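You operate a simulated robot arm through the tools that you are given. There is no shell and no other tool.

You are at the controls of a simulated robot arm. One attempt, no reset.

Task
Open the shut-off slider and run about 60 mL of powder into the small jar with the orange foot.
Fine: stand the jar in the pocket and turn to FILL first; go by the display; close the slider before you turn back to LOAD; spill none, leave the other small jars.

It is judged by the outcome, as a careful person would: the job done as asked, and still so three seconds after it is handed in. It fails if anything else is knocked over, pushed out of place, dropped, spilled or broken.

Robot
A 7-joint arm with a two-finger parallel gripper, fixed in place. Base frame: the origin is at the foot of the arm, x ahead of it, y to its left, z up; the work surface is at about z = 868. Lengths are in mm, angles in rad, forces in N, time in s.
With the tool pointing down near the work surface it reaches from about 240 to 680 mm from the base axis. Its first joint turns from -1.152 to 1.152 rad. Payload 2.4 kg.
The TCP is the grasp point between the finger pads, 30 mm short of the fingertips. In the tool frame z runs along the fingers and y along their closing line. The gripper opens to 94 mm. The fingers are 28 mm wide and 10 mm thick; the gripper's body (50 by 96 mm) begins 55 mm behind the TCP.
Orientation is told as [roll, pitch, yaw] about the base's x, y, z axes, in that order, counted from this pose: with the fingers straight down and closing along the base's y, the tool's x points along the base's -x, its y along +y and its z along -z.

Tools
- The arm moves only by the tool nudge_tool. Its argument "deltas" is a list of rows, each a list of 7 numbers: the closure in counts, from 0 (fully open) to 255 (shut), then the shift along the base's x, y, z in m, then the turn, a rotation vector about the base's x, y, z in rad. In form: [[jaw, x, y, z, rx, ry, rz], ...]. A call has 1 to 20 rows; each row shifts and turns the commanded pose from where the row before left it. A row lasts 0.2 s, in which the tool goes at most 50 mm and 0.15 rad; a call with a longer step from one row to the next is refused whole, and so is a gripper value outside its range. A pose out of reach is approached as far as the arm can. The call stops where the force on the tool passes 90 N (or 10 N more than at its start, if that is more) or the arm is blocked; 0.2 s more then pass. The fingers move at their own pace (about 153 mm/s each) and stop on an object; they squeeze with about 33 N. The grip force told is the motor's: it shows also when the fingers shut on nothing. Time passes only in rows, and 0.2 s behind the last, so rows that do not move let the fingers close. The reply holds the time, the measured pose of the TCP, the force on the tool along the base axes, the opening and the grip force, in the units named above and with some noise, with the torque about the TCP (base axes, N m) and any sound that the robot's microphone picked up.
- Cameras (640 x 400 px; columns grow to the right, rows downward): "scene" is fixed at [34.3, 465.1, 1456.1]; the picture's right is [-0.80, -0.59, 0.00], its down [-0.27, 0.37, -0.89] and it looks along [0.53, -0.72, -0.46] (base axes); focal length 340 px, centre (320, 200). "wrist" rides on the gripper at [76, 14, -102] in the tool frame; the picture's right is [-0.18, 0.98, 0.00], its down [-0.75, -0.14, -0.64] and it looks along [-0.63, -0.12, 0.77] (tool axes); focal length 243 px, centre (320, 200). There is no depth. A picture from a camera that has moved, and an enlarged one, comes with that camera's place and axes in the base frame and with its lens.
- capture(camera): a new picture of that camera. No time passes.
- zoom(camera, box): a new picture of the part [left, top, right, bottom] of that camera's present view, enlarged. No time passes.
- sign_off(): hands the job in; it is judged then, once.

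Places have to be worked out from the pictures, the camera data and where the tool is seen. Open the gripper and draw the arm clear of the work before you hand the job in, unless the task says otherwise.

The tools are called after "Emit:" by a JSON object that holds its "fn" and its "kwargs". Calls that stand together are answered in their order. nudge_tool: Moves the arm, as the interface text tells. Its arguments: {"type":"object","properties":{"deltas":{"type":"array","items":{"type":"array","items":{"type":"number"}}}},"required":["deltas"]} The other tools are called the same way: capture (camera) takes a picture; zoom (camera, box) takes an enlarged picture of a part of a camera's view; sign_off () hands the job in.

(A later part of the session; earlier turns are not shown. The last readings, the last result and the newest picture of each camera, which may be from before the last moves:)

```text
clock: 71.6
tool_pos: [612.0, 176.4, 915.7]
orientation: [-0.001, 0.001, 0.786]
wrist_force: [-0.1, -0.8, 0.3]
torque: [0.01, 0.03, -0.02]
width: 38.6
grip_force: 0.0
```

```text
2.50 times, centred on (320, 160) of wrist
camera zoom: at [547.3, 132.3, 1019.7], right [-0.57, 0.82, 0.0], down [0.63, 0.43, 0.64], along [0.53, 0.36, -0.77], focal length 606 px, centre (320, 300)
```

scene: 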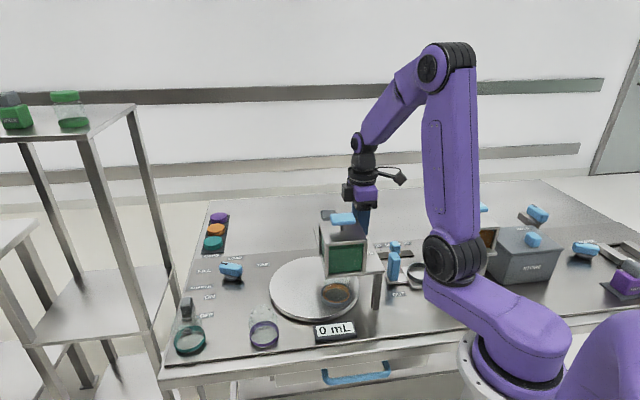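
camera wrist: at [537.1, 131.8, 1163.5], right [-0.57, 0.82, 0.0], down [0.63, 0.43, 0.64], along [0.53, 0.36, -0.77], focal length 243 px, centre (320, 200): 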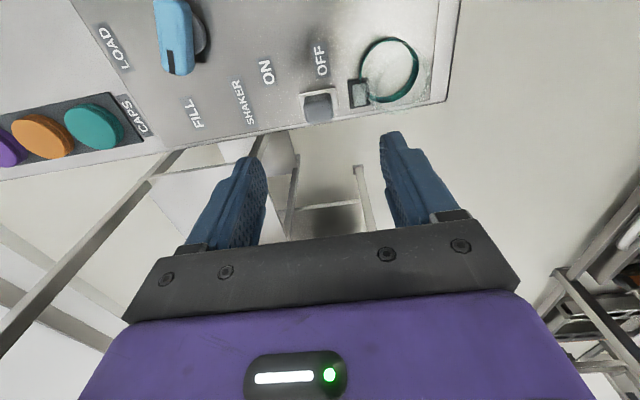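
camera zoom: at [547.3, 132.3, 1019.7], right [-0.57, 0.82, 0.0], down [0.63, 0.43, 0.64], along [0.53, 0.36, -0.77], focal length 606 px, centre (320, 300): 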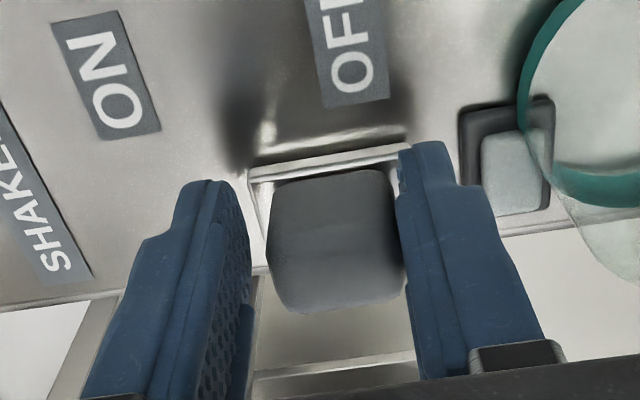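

Emit:
{"fn": "nudge_tool", "kwargs": {"deltas": [[150, 0.002, -0.002, 0, 0, 0, 0], [150, 0.002, -0.002, 0, 0, 0, 0]]}}

Emit:
{"fn": "zoom", "kwargs": {"camera": "wrist", "box": [220, 80, 420, 240]}}

```text
clock: 72.2
tool_pos: [615.8, 170.4, 916.6]
orientation: [0.002, 0.001, 0.785]
wrist_force: [-0.1, 0.1, 0.1]
torque: [0.02, 0.0, 0.02]
width: 39.5
grip_force: 0.5
```

```text
2.50 times, centred on (320, 160) of wrist
camera zoom: at [551.6, 127.3, 1019.6], right [-0.56, 0.83, 0.0], down [0.63, 0.43, 0.64], along [0.53, 0.36, -0.77], focal length 606 px, centre (320, 300)
```

zoom: 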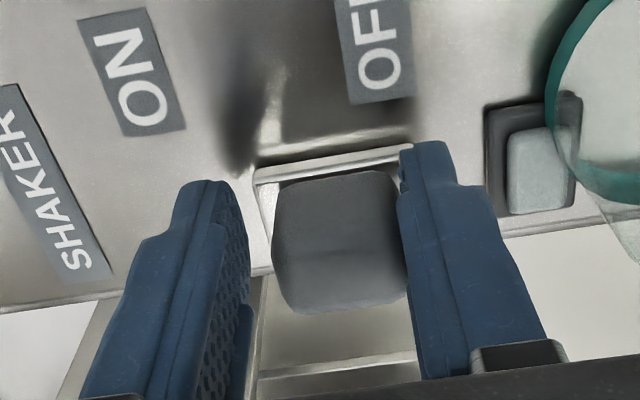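

The block slides toward ON with little force. I'll keep pushing.

Emit:
{"fn": "nudge_tool", "kwargs": {"deltas": [[150, 0.0035, -0.0035, 0, 0, 0, 0], [150, 0.0035, -0.0035, 0, 0, 0, 0], [150, 0.0035, -0.0035, 0, 0, 0, 0], [150, 0.0035, -0.0035, 0, 0, 0, 0]]}}

Emit:
{"fn": "capture", "kwargs": {"camera": "wrist"}}

Emit:
{"fn": "zoom", "kwargs": {"camera": "scene", "box": [150, 240, 350, 350]}}

```text
clock: 73.2
tool_pos: [631.0, 157.2, 917.4]
orientation: [0.0, 0.0, 0.785]
wrist_force: [0.3, 0.1, 0.6]
torque: [0.0, 0.03, 0.0]
width: 38.6
grip_force: 0.1
```

```text
taken
camera wrist: at [566.2, 113.9, 1020.9], right [-0.56, 0.83, 0.0], down [0.63, 0.43, 0.64], along [0.53, 0.36, -0.77], focal length 243 px, centre (320, 200)
```

wrist: 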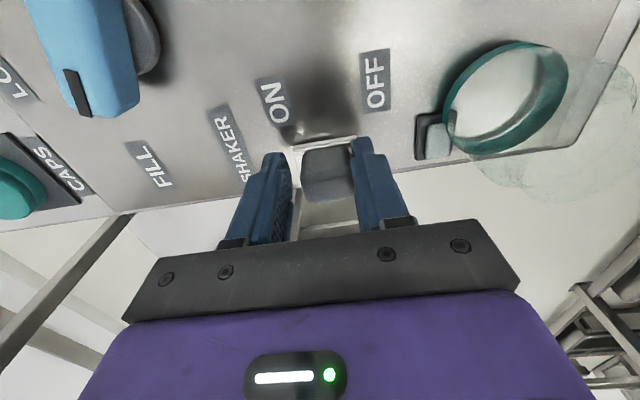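

```text
3.20 times, centred on (250, 295) of scene
camera zoom: at [34.3, 465.1, 1456.1], right [-0.8, -0.59, 0.0], down [-0.27, 0.37, -0.89], along [0.53, -0.72, -0.46], focal length 1089 px, centre (544, -104)
```

zoom: 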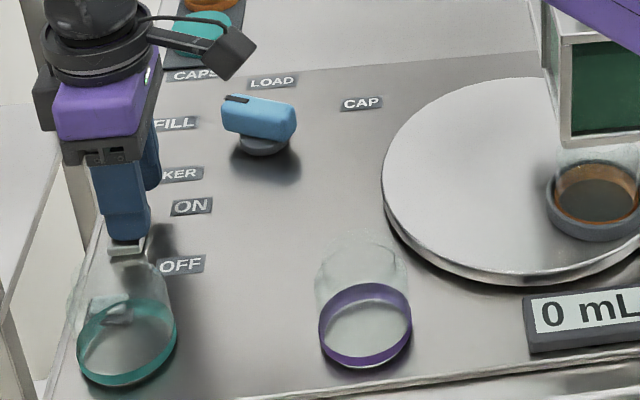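

Emit:
{"fn": "nudge_tool", "kwargs": {"deltas": [[150, 0.0035, -0.0035, 0, 0, 0, 0], [150, 0.0035, -0.0035, 0, 0, 0, 0], [150, 0, 0, 0, 0, 0, 0]]}}

Emit:
{"fn": "capture", "kwargs": {"camera": "wrist"}}

```text
clock: 74.0
tool_pos: [636.7, 149.1, 917.4]
orientation: [-0.001, -0.001, 0.785]
wrist_force: [-0.7, 0.8, -0.6]
torque: [0.01, -0.02, 0.03]
width: 38.8
grip_force: 0.4
```

```text
taken
camera wrist: at [572.7, 106.4, 1020.6], right [-0.56, 0.83, 0.0], down [0.63, 0.43, 0.64], along [0.53, 0.36, -0.77], focal length 243 px, centre (320, 200)
```

wrist: 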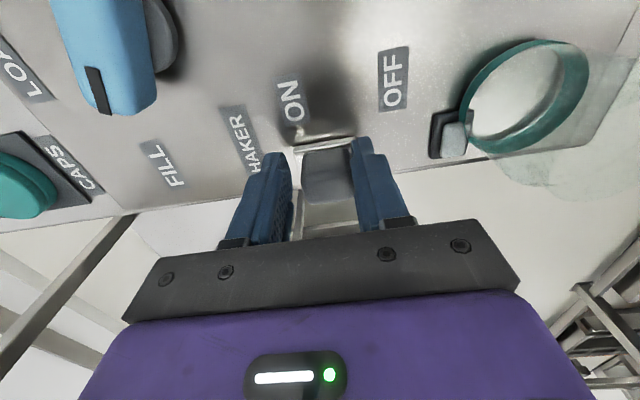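

Emit:
{"fn": "nudge_tool", "kwargs": {"deltas": [[150, 0.003, -0.003, 0, 0, 0, 0], [150, 0.003, -0.003, 0, 0, 0, 0], [150, 0, 0, 0, 0, 0, 0]]}}

Emit:
{"fn": "capture", "kwargs": {"camera": "wrist"}}

Emit:
{"fn": "zoom", "kwargs": {"camera": "scene", "box": [150, 240, 350, 350]}}

```text
clock: 74.8
tool_pos: [641.8, 144.7, 918.0]
orientation: [0.0, 0.001, 0.785]
wrist_force: [-0.1, 0.1, -0.2]
torque: [-0.01, -0.01, -0.01]
width: 38.4
grip_force: 0.1
```

```text
taken
camera wrist: at [577.5, 101.2, 1021.3], right [-0.56, 0.83, 0.0], down [0.63, 0.43, 0.64], along [0.53, 0.36, -0.77], focal length 243 px, centre (320, 200)
```

wrist: 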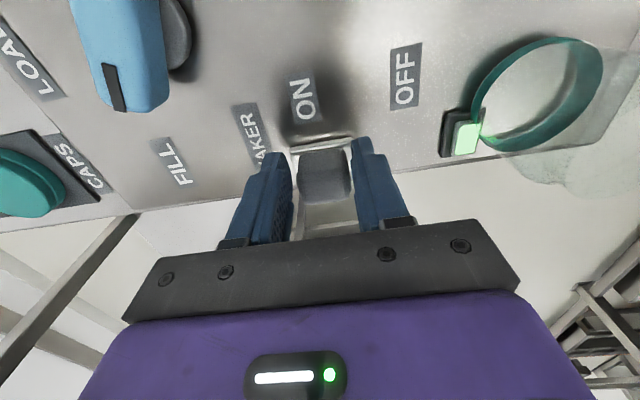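

```text
3.20 times, centred on (250, 295) of scene
camera zoom: at [34.3, 465.1, 1456.1], right [-0.8, -0.59, 0.0], down [-0.27, 0.37, -0.89], along [0.53, -0.72, -0.46], focal length 1089 px, centre (544, -104)
```

zoom: 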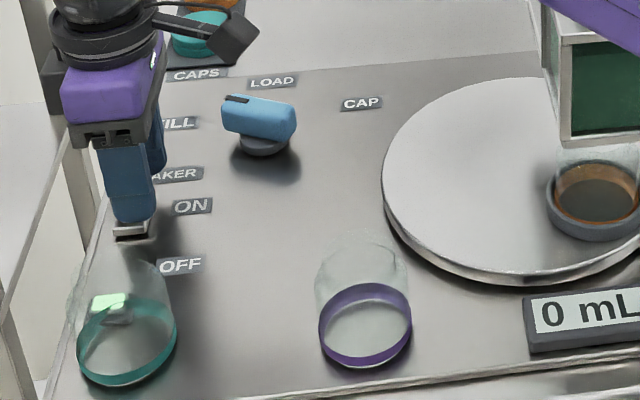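

The lamp is now lit green: the shaker is ON, and with the slider closed the display still reads 0 mL. I'll open the fingers, rise, and return to the hopper slider.

Emit:
{"fn": "nudge_tool", "kwargs": {"deltas": [[120, 0, 0, 0, 0, 0, 0], [100, 0, 0, 0, 0, 0, 0], [90, 0, 0, 0.02, 0, 0, 0], [60, 0, 0, 0.04, 0, 0, 0], [60, 0, 0, 0.045, 0, 0, 0], [60, -0.005, -0.005, 0.045, 0, 0, 0], [60, -0.01, -0.01, 0.045, 0, 0, 0], [60, -0.02, -0.03, 0.03, 0, 0, 0], [60, -0.03, -0.036, 0, 0, 0, 0], [60, -0.03, -0.036, 0, 0, 0, 0], [60, -0.03, -0.036, 0, 0, 0, 0], [60, -0.03, -0.036, 0, 0, 0, 0], [60, -0.03, -0.036, 0, 0, 0, 0], [60, -0.03, -0.036, 0, 0, 0, 0], [60, -0.03, -0.036, 0, 0, 0, 0], [60, -0.012, -0.025, 0, 0, 0, 0], [60, 0, 0, 0, 0, 0, 0], [60, 0, 0, 0, 0, 0, 0]]}}

Emit:
{"fn": "capture", "kwargs": {"camera": "scene"}}

Emit:
{"fn": "capture", "kwargs": {"camera": "wrist"}}

```text
clock: 78.6
tool_pos: [386.6, -179.2, 1141.2]
orientation: [0.0, -0.001, 0.786]
wrist_force: [-0.4, 0.2, 0.1]
torque: [0.0, 0.0, 0.0]
width: 71.8
grip_force: 0.0
```

```text
taken
```

scene: 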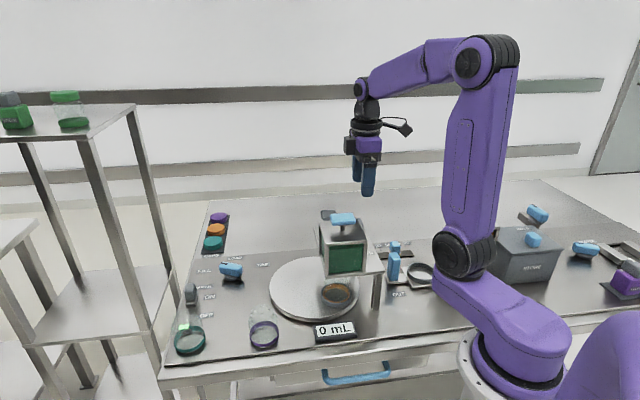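

```text
taken
camera wrist: at [323.0, -224.0, 1244.1], right [-0.57, 0.83, 0.0], down [0.63, 0.43, 0.64], along [0.53, 0.36, -0.77], focal length 243 px, centre (320, 200)
```

wrist: 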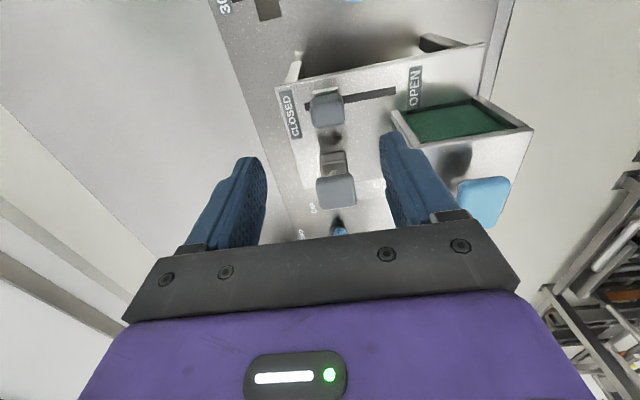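

The shaker lamp is green, the display reads 0 mL, and nothing has spilled. I'll align over the slider and descend to check height.

Emit:
{"fn": "nudge_tool", "kwargs": {"deltas": [[60, -0.0019, 0.0041, -0.03, 0, 0, 0], [60, 0, 0, -0.035, 0, 0, 0], [60, 0, 0, -0.02, 0, 0, 0], [60, 0, 0, 0, 0, 0, 0]]}}

Emit:
{"fn": "zoom", "kwargs": {"camera": "wrist", "box": [200, 60, 440, 240]}}

```text
clock: 79.6
tool_pos: [383.9, -172.9, 1059.4]
orientation: [0.0, -0.001, 0.785]
wrist_force: [-0.9, 0.5, -0.5]
torque: [-0.01, 0.0, -0.03]
width: 72.1
grip_force: 0.0
```

```text
2.22 times, centred on (320, 150) of wrist
camera zoom: at [320.3, -217.0, 1161.8], right [-0.56, 0.83, 0.0], down [0.63, 0.43, 0.64], along [0.53, 0.36, -0.77], focal length 539 px, centre (320, 311)
```

zoom: 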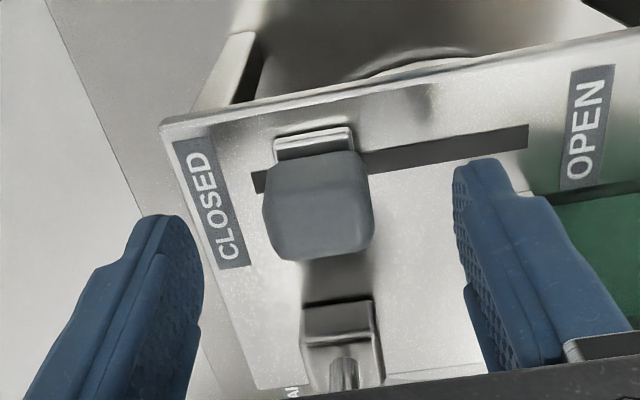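

Emit:
{"fn": "nudge_tool", "kwargs": {"deltas": [[60, -0.0002, -0.0026, -0.01, 0, 0, 0], [60, 0, 0, -0.012, 0, 0, 0], [60, 0, 0, -0.007, 0, 0, 0], [60, 0, 0, 0, 0, 0, 0]]}}

Emit:
{"fn": "zoom", "kwargs": {"camera": "wrist", "box": [200, 60, 440, 240]}}

Emit:
{"fn": "zoom", "kwargs": {"camera": "scene", "box": [280, 150, 420, 350]}}

```text
clock: 80.6
tool_pos: [384.2, -175.4, 1027.6]
orientation: [-0.001, 0.0, 0.785]
wrist_force: [0.1, 0.3, 0.2]
torque: [-0.02, 0.02, -0.02]
width: 72.2
grip_force: 0.1
```

```text
2.22 times, centred on (320, 150) of wrist
camera zoom: at [320.3, -219.5, 1132.3], right [-0.57, 0.82, 0.0], down [0.63, 0.43, 0.64], along [0.53, 0.36, -0.77], focal length 539 px, centre (320, 311)
```

zoom: 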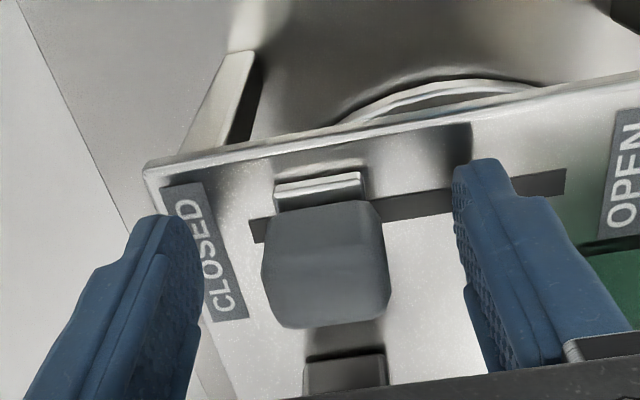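

```text
2.00 times, centred on (350, 250) of scene
camera zoom: at [34.3, 465.1, 1456.1], right [-0.8, -0.59, 0.0], down [-0.27, 0.37, -0.89], along [0.53, -0.72, -0.46], focal length 680 px, centre (260, 100)
```

zoom: 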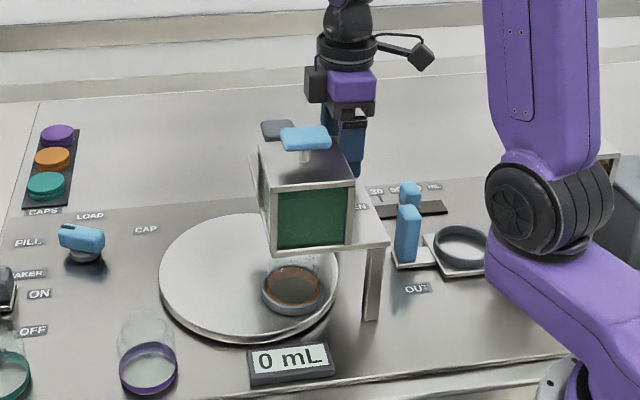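

Good alignment. I'll straddle the block loosely this time (about 38.5 mm), then open in small steps, reading the display after each.

Emit:
{"fn": "nudge_tool", "kwargs": {"deltas": [[110, 0, 0, 0, 0, 0, 0], [140, 0, 0, 0, 0, 0, 0], [150, 0, 0, 0, 0, 0, 0], [150, 0, 0, 0, 0, 0, 0]]}}

Emit:
{"fn": "zoom", "kwargs": {"camera": "wrist", "box": [200, 60, 440, 240]}}

```text
clock: 81.6
tool_pos: [384.3, -175.8, 1028.7]
orientation: [0.001, 0.001, 0.784]
wrist_force: [0.6, -0.5, 0.6]
torque: [-0.01, 0.01, -0.03]
width: 38.7
grip_force: 0.0
```

```text
2.22 times, centred on (320, 150) of wrist
camera zoom: at [320.3, -219.5, 1132.4], right [-0.57, 0.82, 0.0], down [0.63, 0.43, 0.64], along [0.53, 0.36, -0.77], focal length 539 px, centre (320, 311)
```

zoom: 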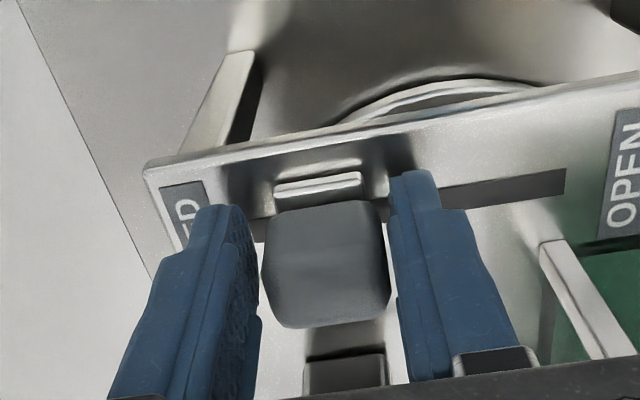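

Emit:
{"fn": "nudge_tool", "kwargs": {"deltas": [[150, -0.0028, 0.0028, 0, 0, 0, 0], [150, -0.0028, 0.0028, 0, 0, 0, 0]]}}

Emit:
{"fn": "zoom", "kwargs": {"camera": "scene", "box": [280, 230, 400, 350]}}

Emit:
{"fn": "zoom", "kwargs": {"camera": "wrist", "box": [200, 60, 440, 240]}}

```text
clock: 82.2
tool_pos: [377.8, -169.7, 1028.4]
orientation: [0.0, 0.0, 0.786]
wrist_force: [0.8, -0.9, 0.6]
torque: [0.02, 0.01, 0.01]
width: 39.0
grip_force: 0.1
```

```text
3.33 times, centred on (340, 290) of scene
camera zoom: at [34.3, 465.1, 1456.1], right [-0.8, -0.59, 0.0], down [-0.27, 0.37, -0.89], along [0.53, -0.72, -0.46], focal length 1134 px, centre (253, -100)
```

zoom: 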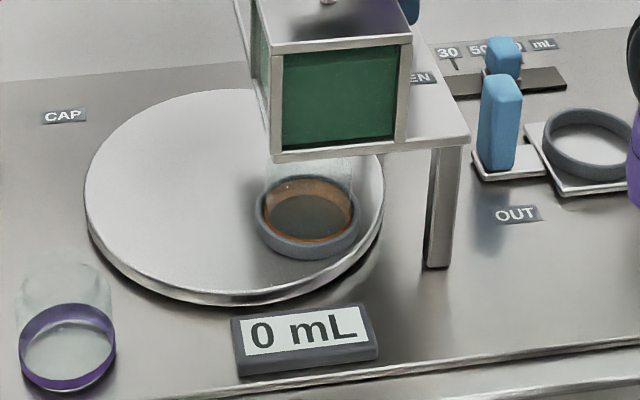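

```text
2.22 times, centred on (320, 150) of wrist
camera zoom: at [313.6, -213.4, 1131.8], right [-0.56, 0.83, 0.0], down [0.63, 0.43, 0.64], along [0.53, 0.36, -0.77], focal length 539 px, centre (320, 311)
```

zoom: 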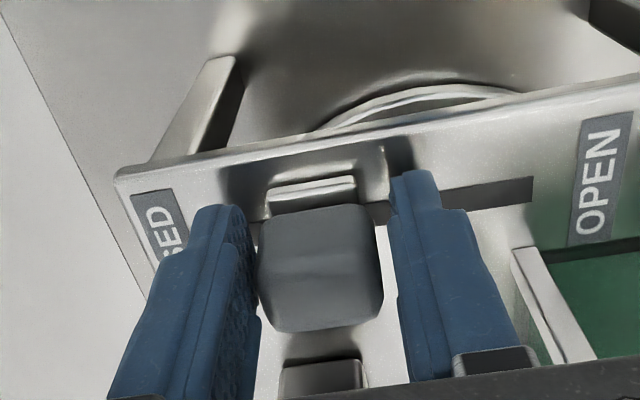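

Emit:
{"fn": "nudge_tool", "kwargs": {"deltas": [[150, -0.0028, 0.0028, 0, 0, 0, 0]]}}

Emit:
{"fn": "zoom", "kwargs": {"camera": "scene", "box": [280, 230, 400, 350]}}

```text
clock: 82.6
tool_pos: [374.9, -166.9, 1028.0]
orientation: [0.001, -0.001, 0.785]
wrist_force: [-0.1, 0.5, -0.6]
torque: [0.01, -0.03, -0.01]
width: 38.8
grip_force: 0.6
```

```text
3.33 times, centred on (340, 290) of scene
camera zoom: at [34.3, 465.1, 1456.1], right [-0.8, -0.59, 0.0], down [-0.27, 0.37, -0.89], along [0.53, -0.72, -0.46], focal length 1134 px, centre (253, -100)
```

zoom: 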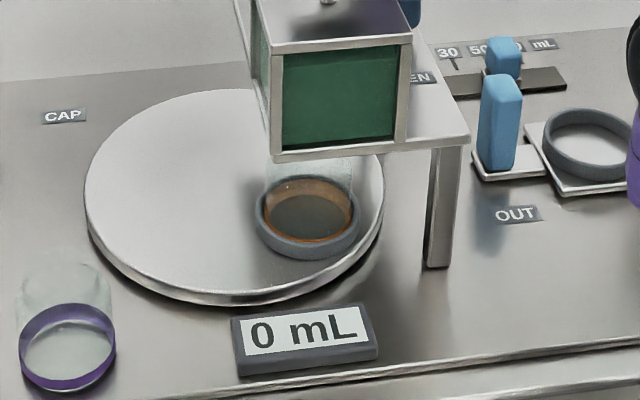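

Emit:
{"fn": "nudge_tool", "kwargs": {"deltas": [[150, -0.0028, 0.0028, 0, 0, 0, 0]]}}

Emit:
{"fn": "zoom", "kwargs": {"camera": "scene", "box": [280, 230, 400, 350]}}

```text
clock: 83.0
tool_pos: [372.4, -163.0, 1027.5]
orientation: [0.0, 0.0, 0.786]
wrist_force: [-0.3, -0.9, -0.2]
torque: [-0.01, 0.02, 0.02]
width: 38.8
grip_force: 0.4
```

```text
3.33 times, centred on (340, 290) of scene
camera zoom: at [34.3, 465.1, 1456.1], right [-0.8, -0.59, 0.0], down [-0.27, 0.37, -0.89], along [0.53, -0.72, -0.46], focal length 1134 px, centre (253, -100)
```

zoom: 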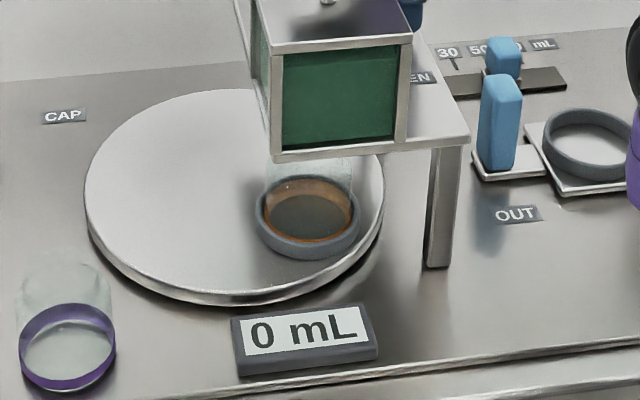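

Emit:
{"fn": "nudge_tool", "kwargs": {"deltas": [[150, -0.0028, 0.0028, 0, 0, 0, 0]]}}

Emit:
{"fn": "zoom", "kwargs": {"camera": "scene", "box": [280, 230, 400, 350]}}

```text
clock: 83.4
tool_pos: [369.3, -160.7, 1028.6]
orientation: [0.0, -0.002, 0.787]
wrist_force: [-0.4, 0.0, -0.7]
torque: [0.02, 0.05, -0.01]
width: 38.7
grip_force: 0.6
```

```text
3.33 times, centred on (340, 290) of scene
camera zoom: at [34.3, 465.1, 1456.1], right [-0.8, -0.59, 0.0], down [-0.27, 0.37, -0.89], along [0.53, -0.72, -0.46], focal length 1134 px, centre (253, -100)
```

zoom: 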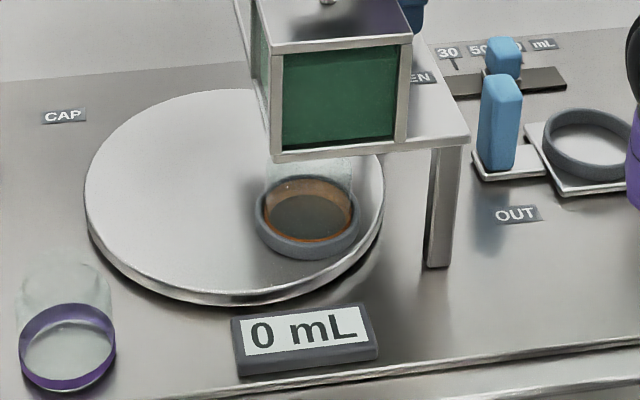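

Emit:
{"fn": "nudge_tool", "kwargs": {"deltas": [[150, -0.0028, 0.0028, 0, 0, 0, 0]]}}

Emit:
{"fn": "zoom", "kwargs": {"camera": "scene", "box": [280, 230, 400, 350]}}

```text
clock: 83.8
tool_pos: [367.1, -158.6, 1028.5]
orientation: [0.0, 0.0, 0.787]
wrist_force: [0.1, 0.1, 0.7]
torque: [0.01, 0.0, -0.02]
width: 38.9
grip_force: 0.1
```

```text
3.33 times, centred on (340, 290) of scene
camera zoom: at [34.3, 465.1, 1456.1], right [-0.8, -0.59, 0.0], down [-0.27, 0.37, -0.89], along [0.53, -0.72, -0.46], focal length 1134 px, centre (253, -100)
```

zoom: 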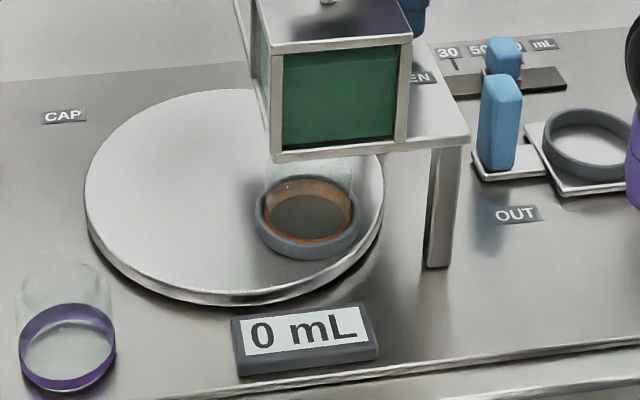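

Emit:
{"fn": "nudge_tool", "kwargs": {"deltas": [[150, -0.0028, 0.0028, 0, 0, 0, 0]]}}

Emit:
{"fn": "zoom", "kwargs": {"camera": "scene", "box": [280, 230, 400, 350]}}

Emit:
{"fn": "zoom", "kwargs": {"camera": "wrist", "box": [200, 60, 440, 240]}}

```text
clock: 84.2
tool_pos: [364.4, -154.5, 1028.2]
orientation: [0.0, -0.001, 0.785]
wrist_force: [0.2, 0.1, 0.4]
torque: [0.0, 0.01, -0.01]
width: 38.9
grip_force: 0.3
```

```text
3.33 times, centred on (340, 290) of scene
camera zoom: at [34.3, 465.1, 1456.1], right [-0.8, -0.59, 0.0], down [-0.27, 0.37, -0.89], along [0.53, -0.72, -0.46], focal length 1134 px, centre (253, -100)
```

zoom: 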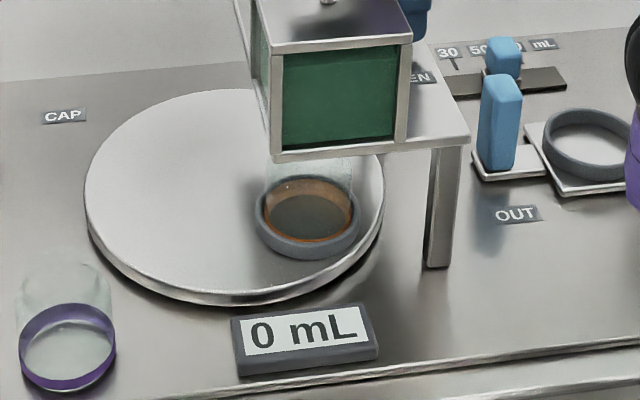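

```text
2.22 times, centred on (320, 150) of wrist
camera zoom: at [300.1, -199.8, 1131.5], right [-0.57, 0.82, 0.0], down [0.63, 0.43, 0.64], along [0.53, 0.36, -0.77], focal length 539 px, centre (320, 311)
```

zoom: 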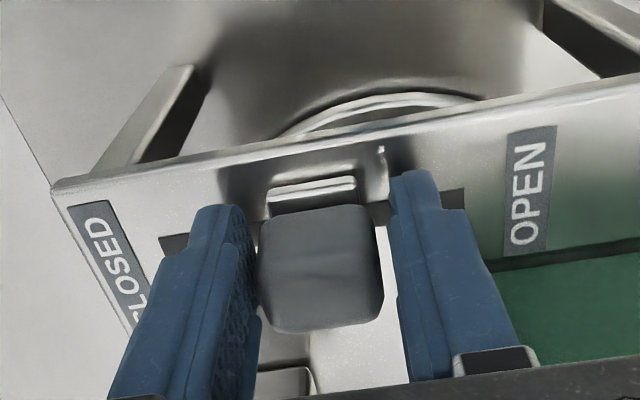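

Emit:
{"fn": "nudge_tool", "kwargs": {"deltas": [[150, -0.0028, 0.0028, 0, 0, 0, 0]]}}

Emit:
{"fn": "zoom", "kwargs": {"camera": "scene", "box": [280, 230, 400, 350]}}

```text
clock: 84.6
tool_pos: [360.4, -153.1, 1028.2]
orientation: [0.001, -0.002, 0.785]
wrist_force: [-0.4, -0.5, 0.5]
torque: [0.02, 0.01, -0.01]
width: 38.8
grip_force: 0.4
```

```text
3.33 times, centred on (340, 290) of scene
camera zoom: at [34.3, 465.1, 1456.1], right [-0.8, -0.59, 0.0], down [-0.27, 0.37, -0.89], along [0.53, -0.72, -0.46], focal length 1134 px, centre (253, -100)
```

zoom: 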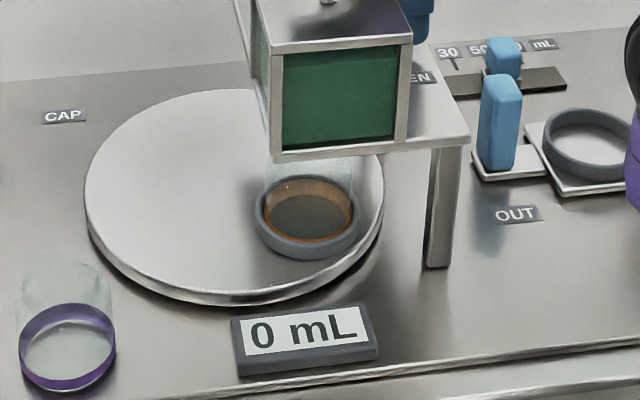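

Emit:
{"fn": "nudge_tool", "kwargs": {"deltas": [[150, -0.0028, 0.0028, 0, 0, 0, 0]]}}

Emit:
{"fn": "zoom", "kwargs": {"camera": "scene", "box": [280, 230, 400, 350]}}

```text
clock: 85.0
tool_pos: [357.3, -149.8, 1027.8]
orientation: [-0.001, -0.001, 0.785]
wrist_force: [-0.4, -0.2, 0.0]
torque: [-0.02, 0.0, 0.01]
width: 38.8
grip_force: 0.3
```

```text
3.33 times, centred on (340, 290) of scene
camera zoom: at [34.3, 465.1, 1456.1], right [-0.8, -0.59, 0.0], down [-0.27, 0.37, -0.89], along [0.53, -0.72, -0.46], focal length 1134 px, centre (253, -100)
```

zoom: 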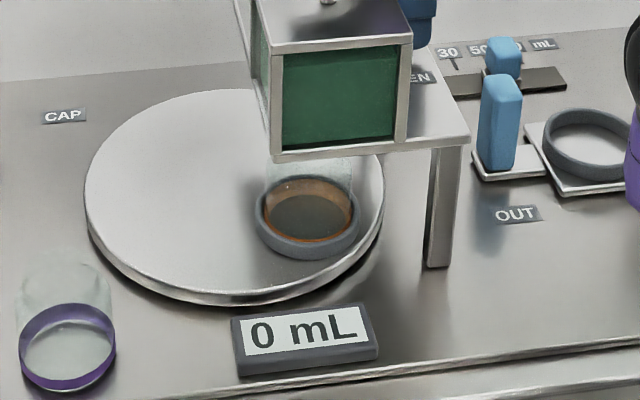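

Emit:
{"fn": "nudge_tool", "kwargs": {"deltas": [[150, -0.0028, 0.0028, 0, 0, 0, 0]]}}

Emit:
{"fn": "zoom", "kwargs": {"camera": "scene", "box": [280, 230, 400, 350]}}

```text
clock: 85.4
tool_pos: [355.3, -148.8, 1028.1]
orientation: [0.001, -0.001, 0.785]
wrist_force: [0.4, -0.2, 0.6]
torque: [-0.02, -0.02, 0.01]
width: 38.8
grip_force: 0.4
```

```text
3.33 times, centred on (340, 290) of scene
camera zoom: at [34.3, 465.1, 1456.1], right [-0.8, -0.59, 0.0], down [-0.27, 0.37, -0.89], along [0.53, -0.72, -0.46], focal length 1134 px, centre (253, -100)
```

zoom: 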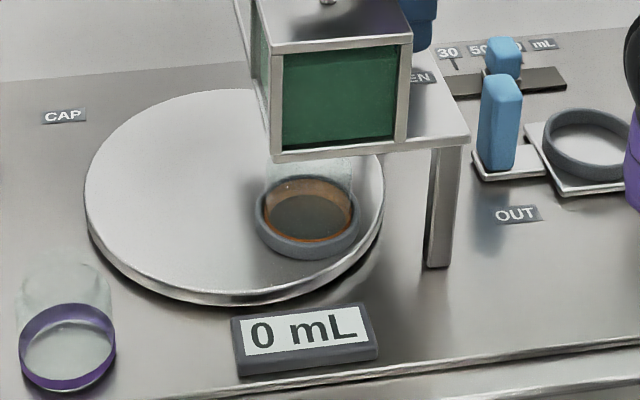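

Emit:
{"fn": "nudge_tool", "kwargs": {"deltas": [[150, -0.0024, 0.0024, 0, 0, 0, 0]]}}

Emit:
{"fn": "zoom", "kwargs": {"camera": "scene", "box": [280, 230, 400, 350]}}

```text
clock: 85.8
tool_pos: [352.9, -145.6, 1028.8]
orientation: [-0.001, -0.001, 0.783]
wrist_force: [-0.7, -1.0, -0.4]
torque: [0.0, -0.02, 0.02]
width: 38.8
grip_force: 0.2
```

```text
3.33 times, centred on (340, 290) of scene
camera zoom: at [34.3, 465.1, 1456.1], right [-0.8, -0.59, 0.0], down [-0.27, 0.37, -0.89], along [0.53, -0.72, -0.46], focal length 1134 px, centre (253, -100)
```

zoom: 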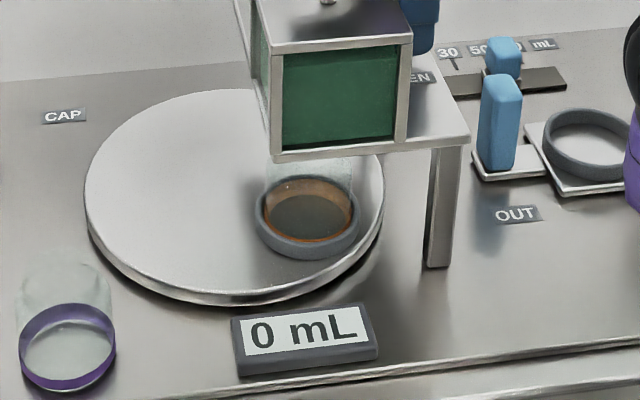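

Emit:
{"fn": "nudge_tool", "kwargs": {"deltas": [[150, -0.0021, 0.0021, 0, 0, 0, 0]]}}

Emit:
{"fn": "zoom", "kwargs": {"camera": "scene", "box": [280, 230, 400, 350]}}

```text
clock: 86.2
tool_pos: [350.0, -142.9, 1027.1]
orientation: [0.001, 0.0, 0.788]
wrist_force: [-1.1, 0.6, -0.3]
torque: [-0.01, 0.0, 0.05]
width: 39.5
grip_force: 0.6
```

```text
3.33 times, centred on (340, 290) of scene
camera zoom: at [34.3, 465.1, 1456.1], right [-0.8, -0.59, 0.0], down [-0.27, 0.37, -0.89], along [0.53, -0.72, -0.46], focal length 1134 px, centre (253, -100)
```

zoom: 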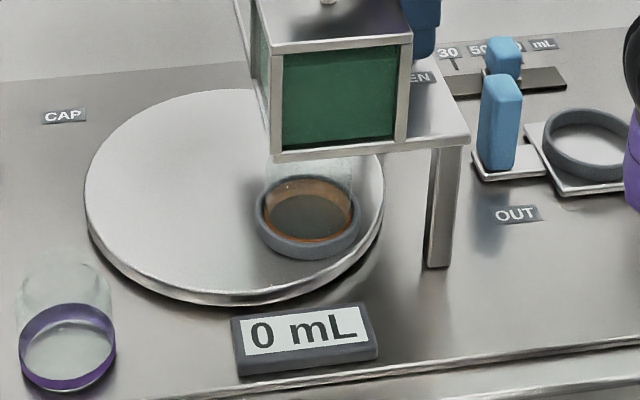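

Emit:
{"fn": "nudge_tool", "kwargs": {"deltas": [[150, -0.0021, 0.0021, 0, 0, 0, 0]]}}

Emit:
{"fn": "zoom", "kwargs": {"camera": "scene", "box": [280, 230, 400, 350]}}

Emit:
{"fn": "zoom", "kwargs": {"camera": "wrist", "box": [200, 60, 440, 240]}}

```text
clock: 86.6
tool_pos: [348.6, -140.2, 1027.5]
orientation: [0.0, -0.001, 0.786]
wrist_force: [0.7, 0.1, -0.4]
torque: [0.01, 0.04, 0.02]
width: 38.5
grip_force: 0.0
```

```text
3.33 times, centred on (340, 290) of scene
camera zoom: at [34.3, 465.1, 1456.1], right [-0.8, -0.59, 0.0], down [-0.27, 0.37, -0.89], along [0.53, -0.72, -0.46], focal length 1134 px, centre (253, -100)
```

zoom: 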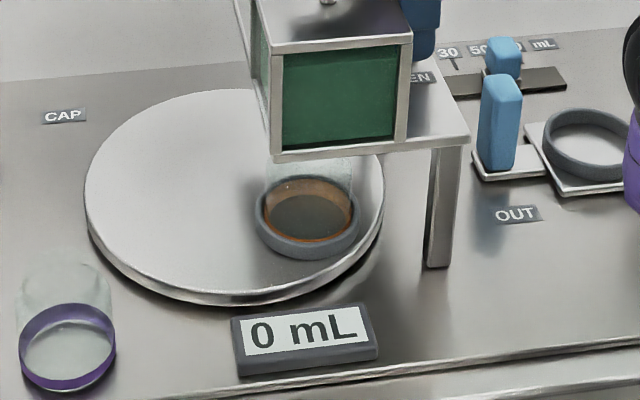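

```text
2.22 times, centred on (320, 150) of wrist
camera zoom: at [285.1, -184.5, 1130.8], right [-0.57, 0.82, 0.0], down [0.63, 0.43, 0.64], along [0.53, 0.36, -0.77], focal length 539 px, centre (320, 311)
```

zoom: 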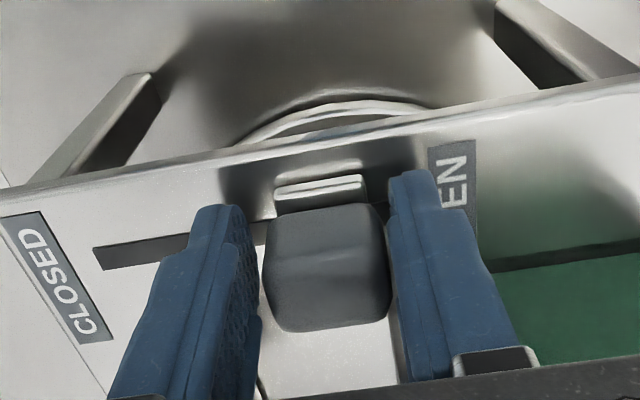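

The block has now snapped into the OPEN detent. I'll hold one short row and read the display.

Emit:
{"fn": "nudge_tool", "kwargs": {"deltas": [[150, 0, 0, 0, 0, 0, 0]]}}

Emit:
{"fn": "zoom", "kwargs": {"camera": "scene", "box": [280, 200, 400, 350]}}

```text
clock: 87.0
tool_pos: [349.4, -140.8, 1027.7]
orientation: [-0.001, 0.002, 0.785]
wrist_force: [0.3, -0.3, -0.1]
torque: [-0.03, 0.01, 0.0]
width: 38.4
grip_force: 0.0
```

```text
2.67 times, centred on (340, 275) of scene
camera zoom: at [34.3, 465.1, 1456.1], right [-0.8, -0.59, 0.0], down [-0.27, 0.37, -0.89], along [0.53, -0.72, -0.46], focal length 907 px, centre (267, 0)
```

zoom: 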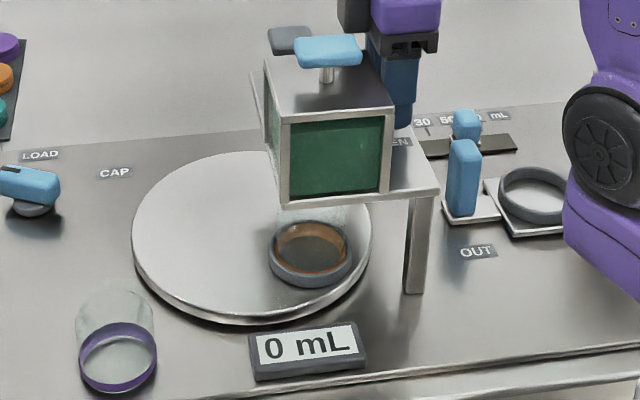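

Emit:
{"fn": "nudge_tool", "kwargs": {"deltas": [[150, 0, 0, 0, 0, 0, 0], [150, 0, 0, 0, 0, 0, 0]]}}

Emit:
{"fn": "zoom", "kwargs": {"camera": "scene", "box": [280, 200, 400, 350]}}

Emit:
{"fn": "zoom", "kwargs": {"camera": "scene", "box": [160, 260, 280, 350]}}

```text
clock: 87.6
tool_pos: [347.5, -140.3, 1028.1]
orientation: [-0.001, -0.001, 0.785]
wrist_force: [-0.6, -0.8, 0.1]
torque: [0.03, 0.0, 0.02]
width: 38.5
grip_force: 0.0
```

```text
2.67 times, centred on (340, 275) of scene
camera zoom: at [34.3, 465.1, 1456.1], right [-0.8, -0.59, 0.0], down [-0.27, 0.37, -0.89], along [0.53, -0.72, -0.46], focal length 907 px, centre (267, 0)
```

zoom: 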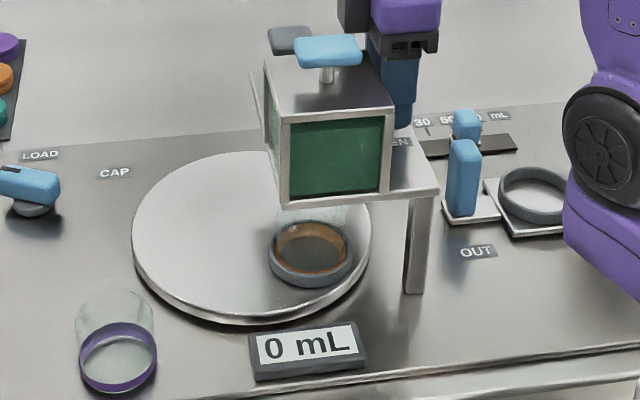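

```text
4.44 times, centred on (220, 305) of scene
camera zoom: at [34.3, 465.1, 1456.1], right [-0.8, -0.59, 0.0], down [-0.27, 0.37, -0.89], along [0.53, -0.72, -0.46], focal length 1512 px, centre (764, -267)
```

zoom: 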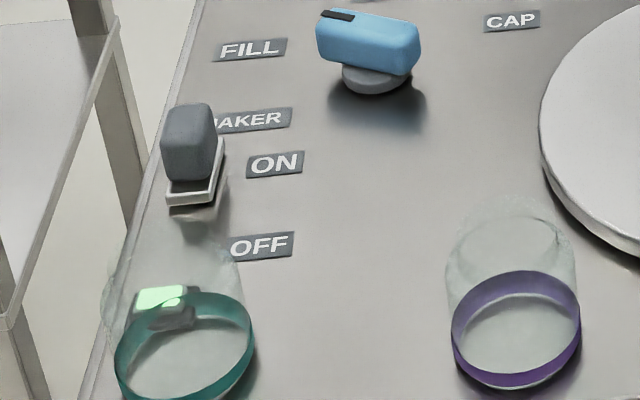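

Still 0 mL with the shaker lamp lit and the slider open. I'll look closely at the jar and the hopper window before waiting longer.

Emit:
{"fn": "zoom", "kwargs": {"camera": "scene", "box": [310, 265, 365, 315]}}

Emit:
{"fn": "zoom", "kwargs": {"camera": "scene", "box": [310, 205, 390, 285]}}

Emit:
{"fn": "capture", "kwargs": {"camera": "wrist"}}

```text
8.00 times, centred on (338, 290) of scene
camera zoom: at [34.3, 465.1, 1456.1], right [-0.8, -0.59, 0.0], down [-0.27, 0.37, -0.89], along [0.53, -0.72, -0.46], focal length 2721 px, centre (180, -520)
```

zoom: 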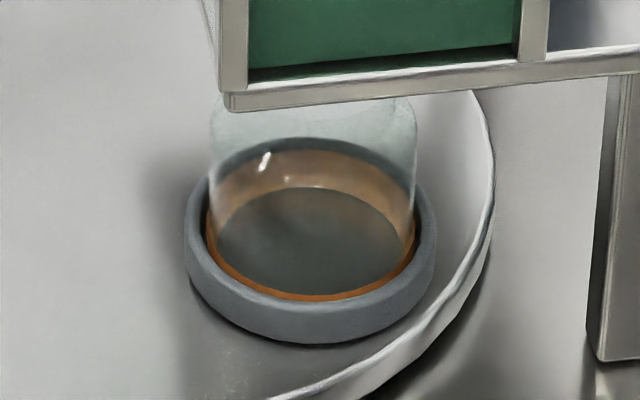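

```text
5.00 times, centred on (350, 245) of scene
camera zoom: at [34.3, 465.1, 1456.1], right [-0.8, -0.59, 0.0], down [-0.27, 0.37, -0.89], along [0.53, -0.72, -0.46], focal length 1701 px, centre (170, -25)
```

zoom: 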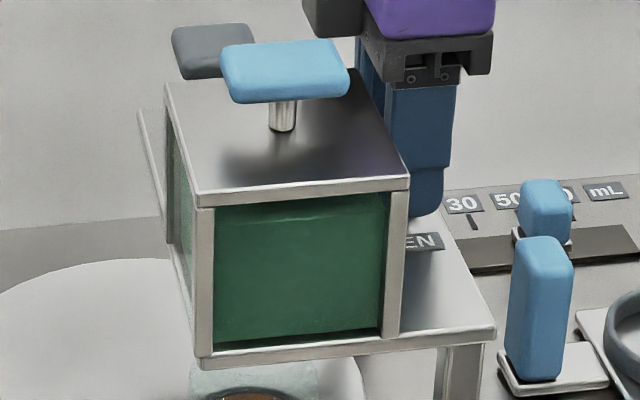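

```text
taken
camera wrist: at [284.9, -184.5, 1130.9], right [-0.57, 0.82, 0.0], down [0.63, 0.43, 0.64], along [0.53, 0.36, -0.77], focal length 243 px, centre (320, 200)
```

wrist: 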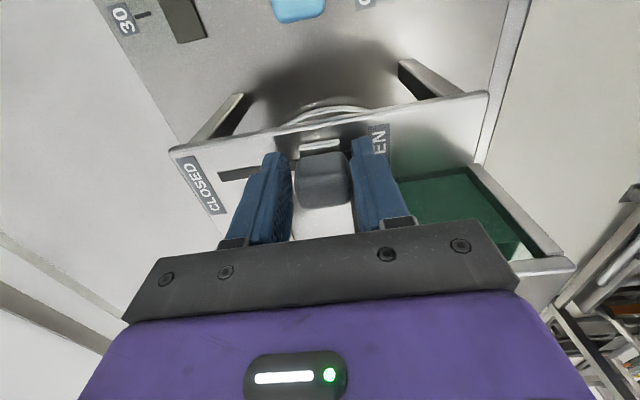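

The jar mouth sits under the hopper and nothing is spilled. I'll wait a little longer in short rows, reading the display each time so I can close promptly.

Emit:
{"fn": "nudge_tool", "kwargs": {"deltas": [[150, 0, 0, 0, 0, 0, 0], [150, 0, 0, 0, 0, 0, 0]]}}

Emit:
{"fn": "zoom", "kwargs": {"camera": "scene", "box": [300, 260, 380, 350]}}

```text
clock: 88.2
tool_pos: [348.1, -140.6, 1027.3]
orientation: [0.0, 0.001, 0.785]
wrist_force: [-0.3, 0.4, -0.4]
torque: [0.0, 0.03, -0.05]
width: 38.5
grip_force: 0.1
```

```text
4.44 times, centred on (340, 305) of scene
camera zoom: at [34.3, 465.1, 1456.1], right [-0.8, -0.59, 0.0], down [-0.27, 0.37, -0.89], along [0.53, -0.72, -0.46], focal length 1512 px, centre (231, -267)
```

zoom: 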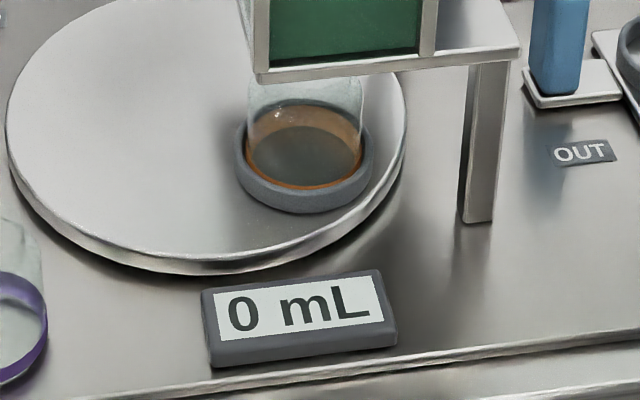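

Emit:
{"fn": "nudge_tool", "kwargs": {"deltas": [[150, 0, 0, 0, 0, 0, 0], [150, 0, 0, 0, 0, 0, 0], [150, 0, 0, 0, 0, 0, 0]]}}

Emit:
{"fn": "zoom", "kwargs": {"camera": "scene", "box": [300, 200, 400, 350]}}

```text
clock: 89.0
tool_pos: [348.5, -140.6, 1027.6]
orientation: [-0.001, 0.0, 0.786]
wrist_force: [-0.3, 0.0, -0.5]
torque: [-0.05, -0.01, -0.01]
width: 38.6
grip_force: 0.1
```

```text
2.67 times, centred on (350, 275) of scene
camera zoom: at [34.3, 465.1, 1456.1], right [-0.8, -0.59, 0.0], down [-0.27, 0.37, -0.89], along [0.53, -0.72, -0.46], focal length 907 px, centre (240, 0)
```

zoom: 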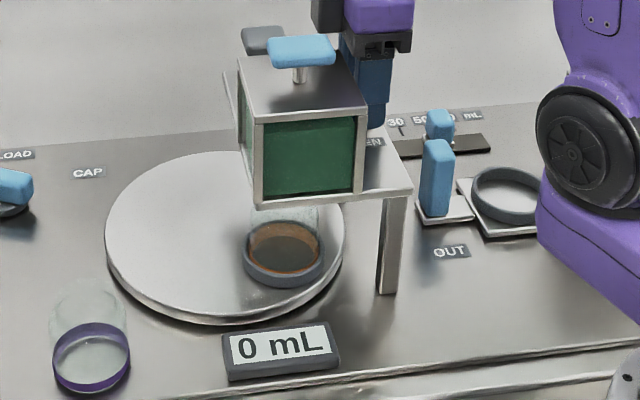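

Still no flow. Something else may be holding the machine: I noticed a "HOLD" label and another blue control on the right side, so I'll zoom in there and at the T-handle.

Emit:
{"fn": "zoom", "kwargs": {"camera": "scene", "box": [490, 190, 570, 250]}}

Emit:
{"fn": "zoom", "kwargs": {"camera": "scene", "box": [560, 220, 640, 300]}}

Emit:
{"fn": "zoom", "kwargs": {"camera": "scene", "box": [315, 200, 375, 240]}}

```text
6.67 times, centred on (530, 220) of scene
camera zoom: at [34.3, 465.1, 1456.1], right [-0.8, -0.59, 0.0], down [-0.27, 0.37, -0.89], along [0.53, -0.72, -0.46], focal length 2268 px, centre (-1080, 67)
```

zoom: 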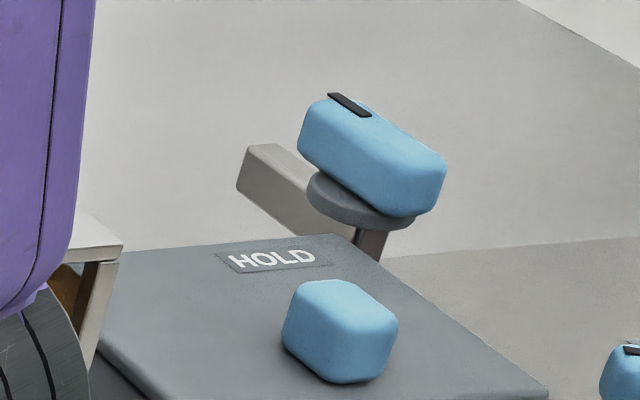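

```text
5.00 times, centred on (600, 260) of scene
camera zoom: at [34.3, 465.1, 1456.1], right [-0.8, -0.59, 0.0], down [-0.27, 0.37, -0.89], along [0.53, -0.72, -0.46], focal length 1701 px, centre (-1080, -100)
```

zoom: 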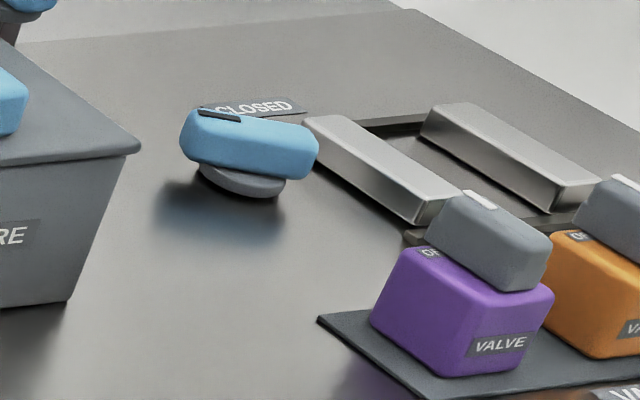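

```text
10.00 times, centred on (345, 220) of scene
camera zoom: at [34.3, 465.1, 1456.1], right [-0.8, -0.59, 0.0], down [-0.27, 0.37, -0.89], along [0.53, -0.72, -0.46], focal length 3402 px, centre (70, 0)
```

zoom: 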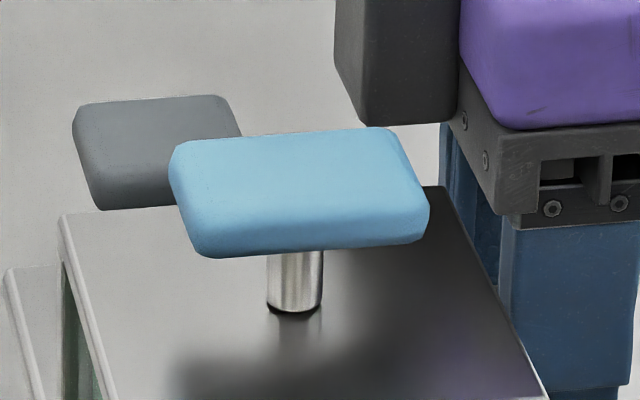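

Emit:
{"fn": "zoom", "kwargs": {"camera": "scene", "box": [370, 180, 520, 300]}}

Emit:
{"fn": "zoom", "kwargs": {"camera": "scene", "box": [200, 250, 260, 290]}}

```text
3.33 times, centred on (445, 240) of scene
camera zoom: at [34.3, 465.1, 1456.1], right [-0.8, -0.59, 0.0], down [-0.27, 0.37, -0.89], along [0.53, -0.72, -0.46], focal length 1134 px, centre (-97, 67)
```

zoom: 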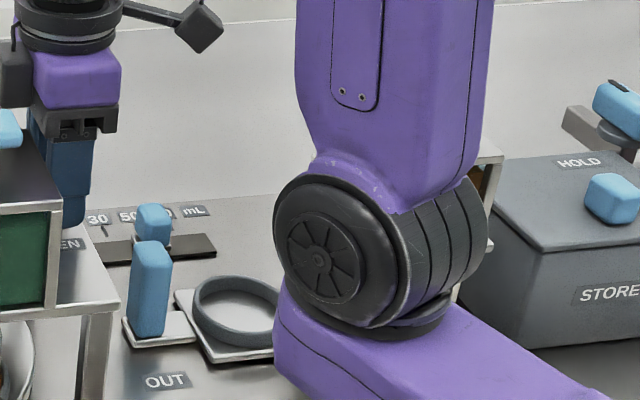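

```text
10.00 times, centred on (230, 270) of scene
camera zoom: at [34.3, 465.1, 1456.1], right [-0.8, -0.59, 0.0], down [-0.27, 0.37, -0.89], along [0.53, -0.72, -0.46], focal length 3402 px, centre (1220, -500)
```

zoom: 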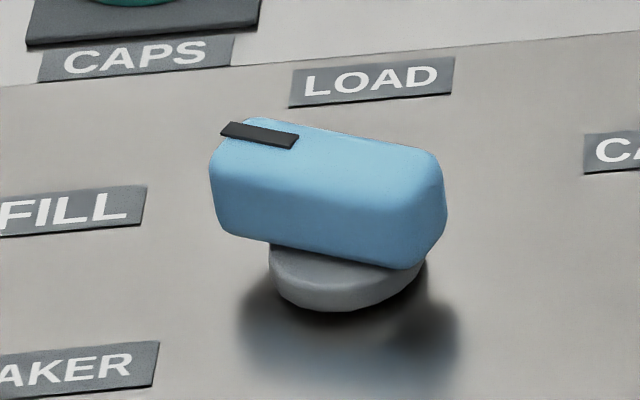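

The knob pointer reads about 20.4°, which matches the FILL label, so that isn't the cause. The hopper's T-handle may be a bridge-breaker or run plunger. Before investigating, I'll close the slider again so nothing can run unattended.

Emit:
{"fn": "nudge_tool", "kwargs": {"deltas": [[150, 0.0055, -0.0055, 0, 0, 0, 0], [150, 0.006, -0.006, 0, 0, 0, 0], [150, 0.006, -0.006, 0, 0, 0, 0], [150, 0.006, -0.006, 0, 0, 0, 0], [150, 0.006, -0.006, 0, 0, 0, 0], [150, 0.005, -0.005, 0, 0, 0, 0], [150, 0.0025, -0.0025, 0, 0, 0, 0], [150, 0, 0, 0, 0, 0, 0]]}}

Emit:
{"fn": "zoom", "kwargs": {"camera": "wrist", "box": [200, 60, 440, 240]}}

Emit:
{"fn": "zoom", "kwargs": {"camera": "scene", "box": [280, 230, 400, 350]}}

```text
clock: 90.8
tool_pos: [385.7, -177.1, 1028.9]
orientation: [0.003, 0.001, 0.783]
wrist_force: [-3.3, 6.3, -0.6]
torque: [0.02, -0.02, -0.01]
width: 42.3
grip_force: 2.5
```

```text
2.22 times, centred on (320, 150) of wrist
camera zoom: at [321.4, -222.0, 1132.1], right [-0.57, 0.82, 0.0], down [0.63, 0.43, 0.64], along [0.53, 0.36, -0.77], focal length 539 px, centre (320, 311)
```

zoom: 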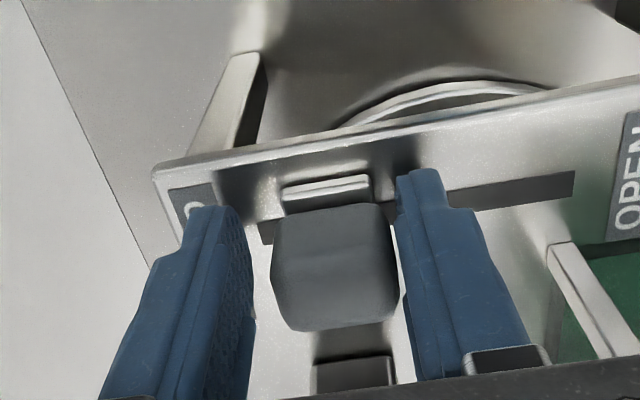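

```text
3.33 times, centred on (340, 290) of scene
camera zoom: at [34.2, 465.3, 1456.0], right [-0.8, -0.59, 0.0], down [-0.27, 0.37, -0.89], along [0.53, -0.72, -0.46], focal length 1134 px, centre (253, -100)
```

zoom: 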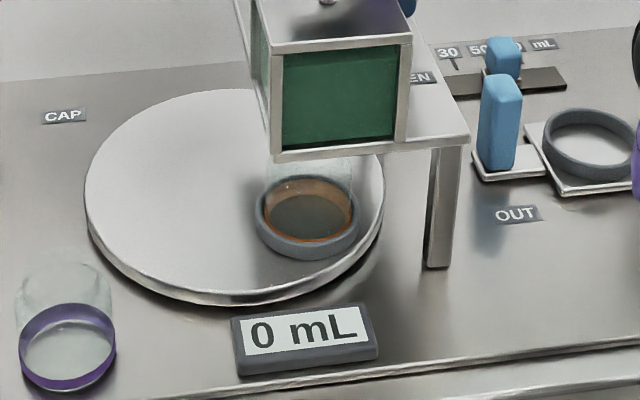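

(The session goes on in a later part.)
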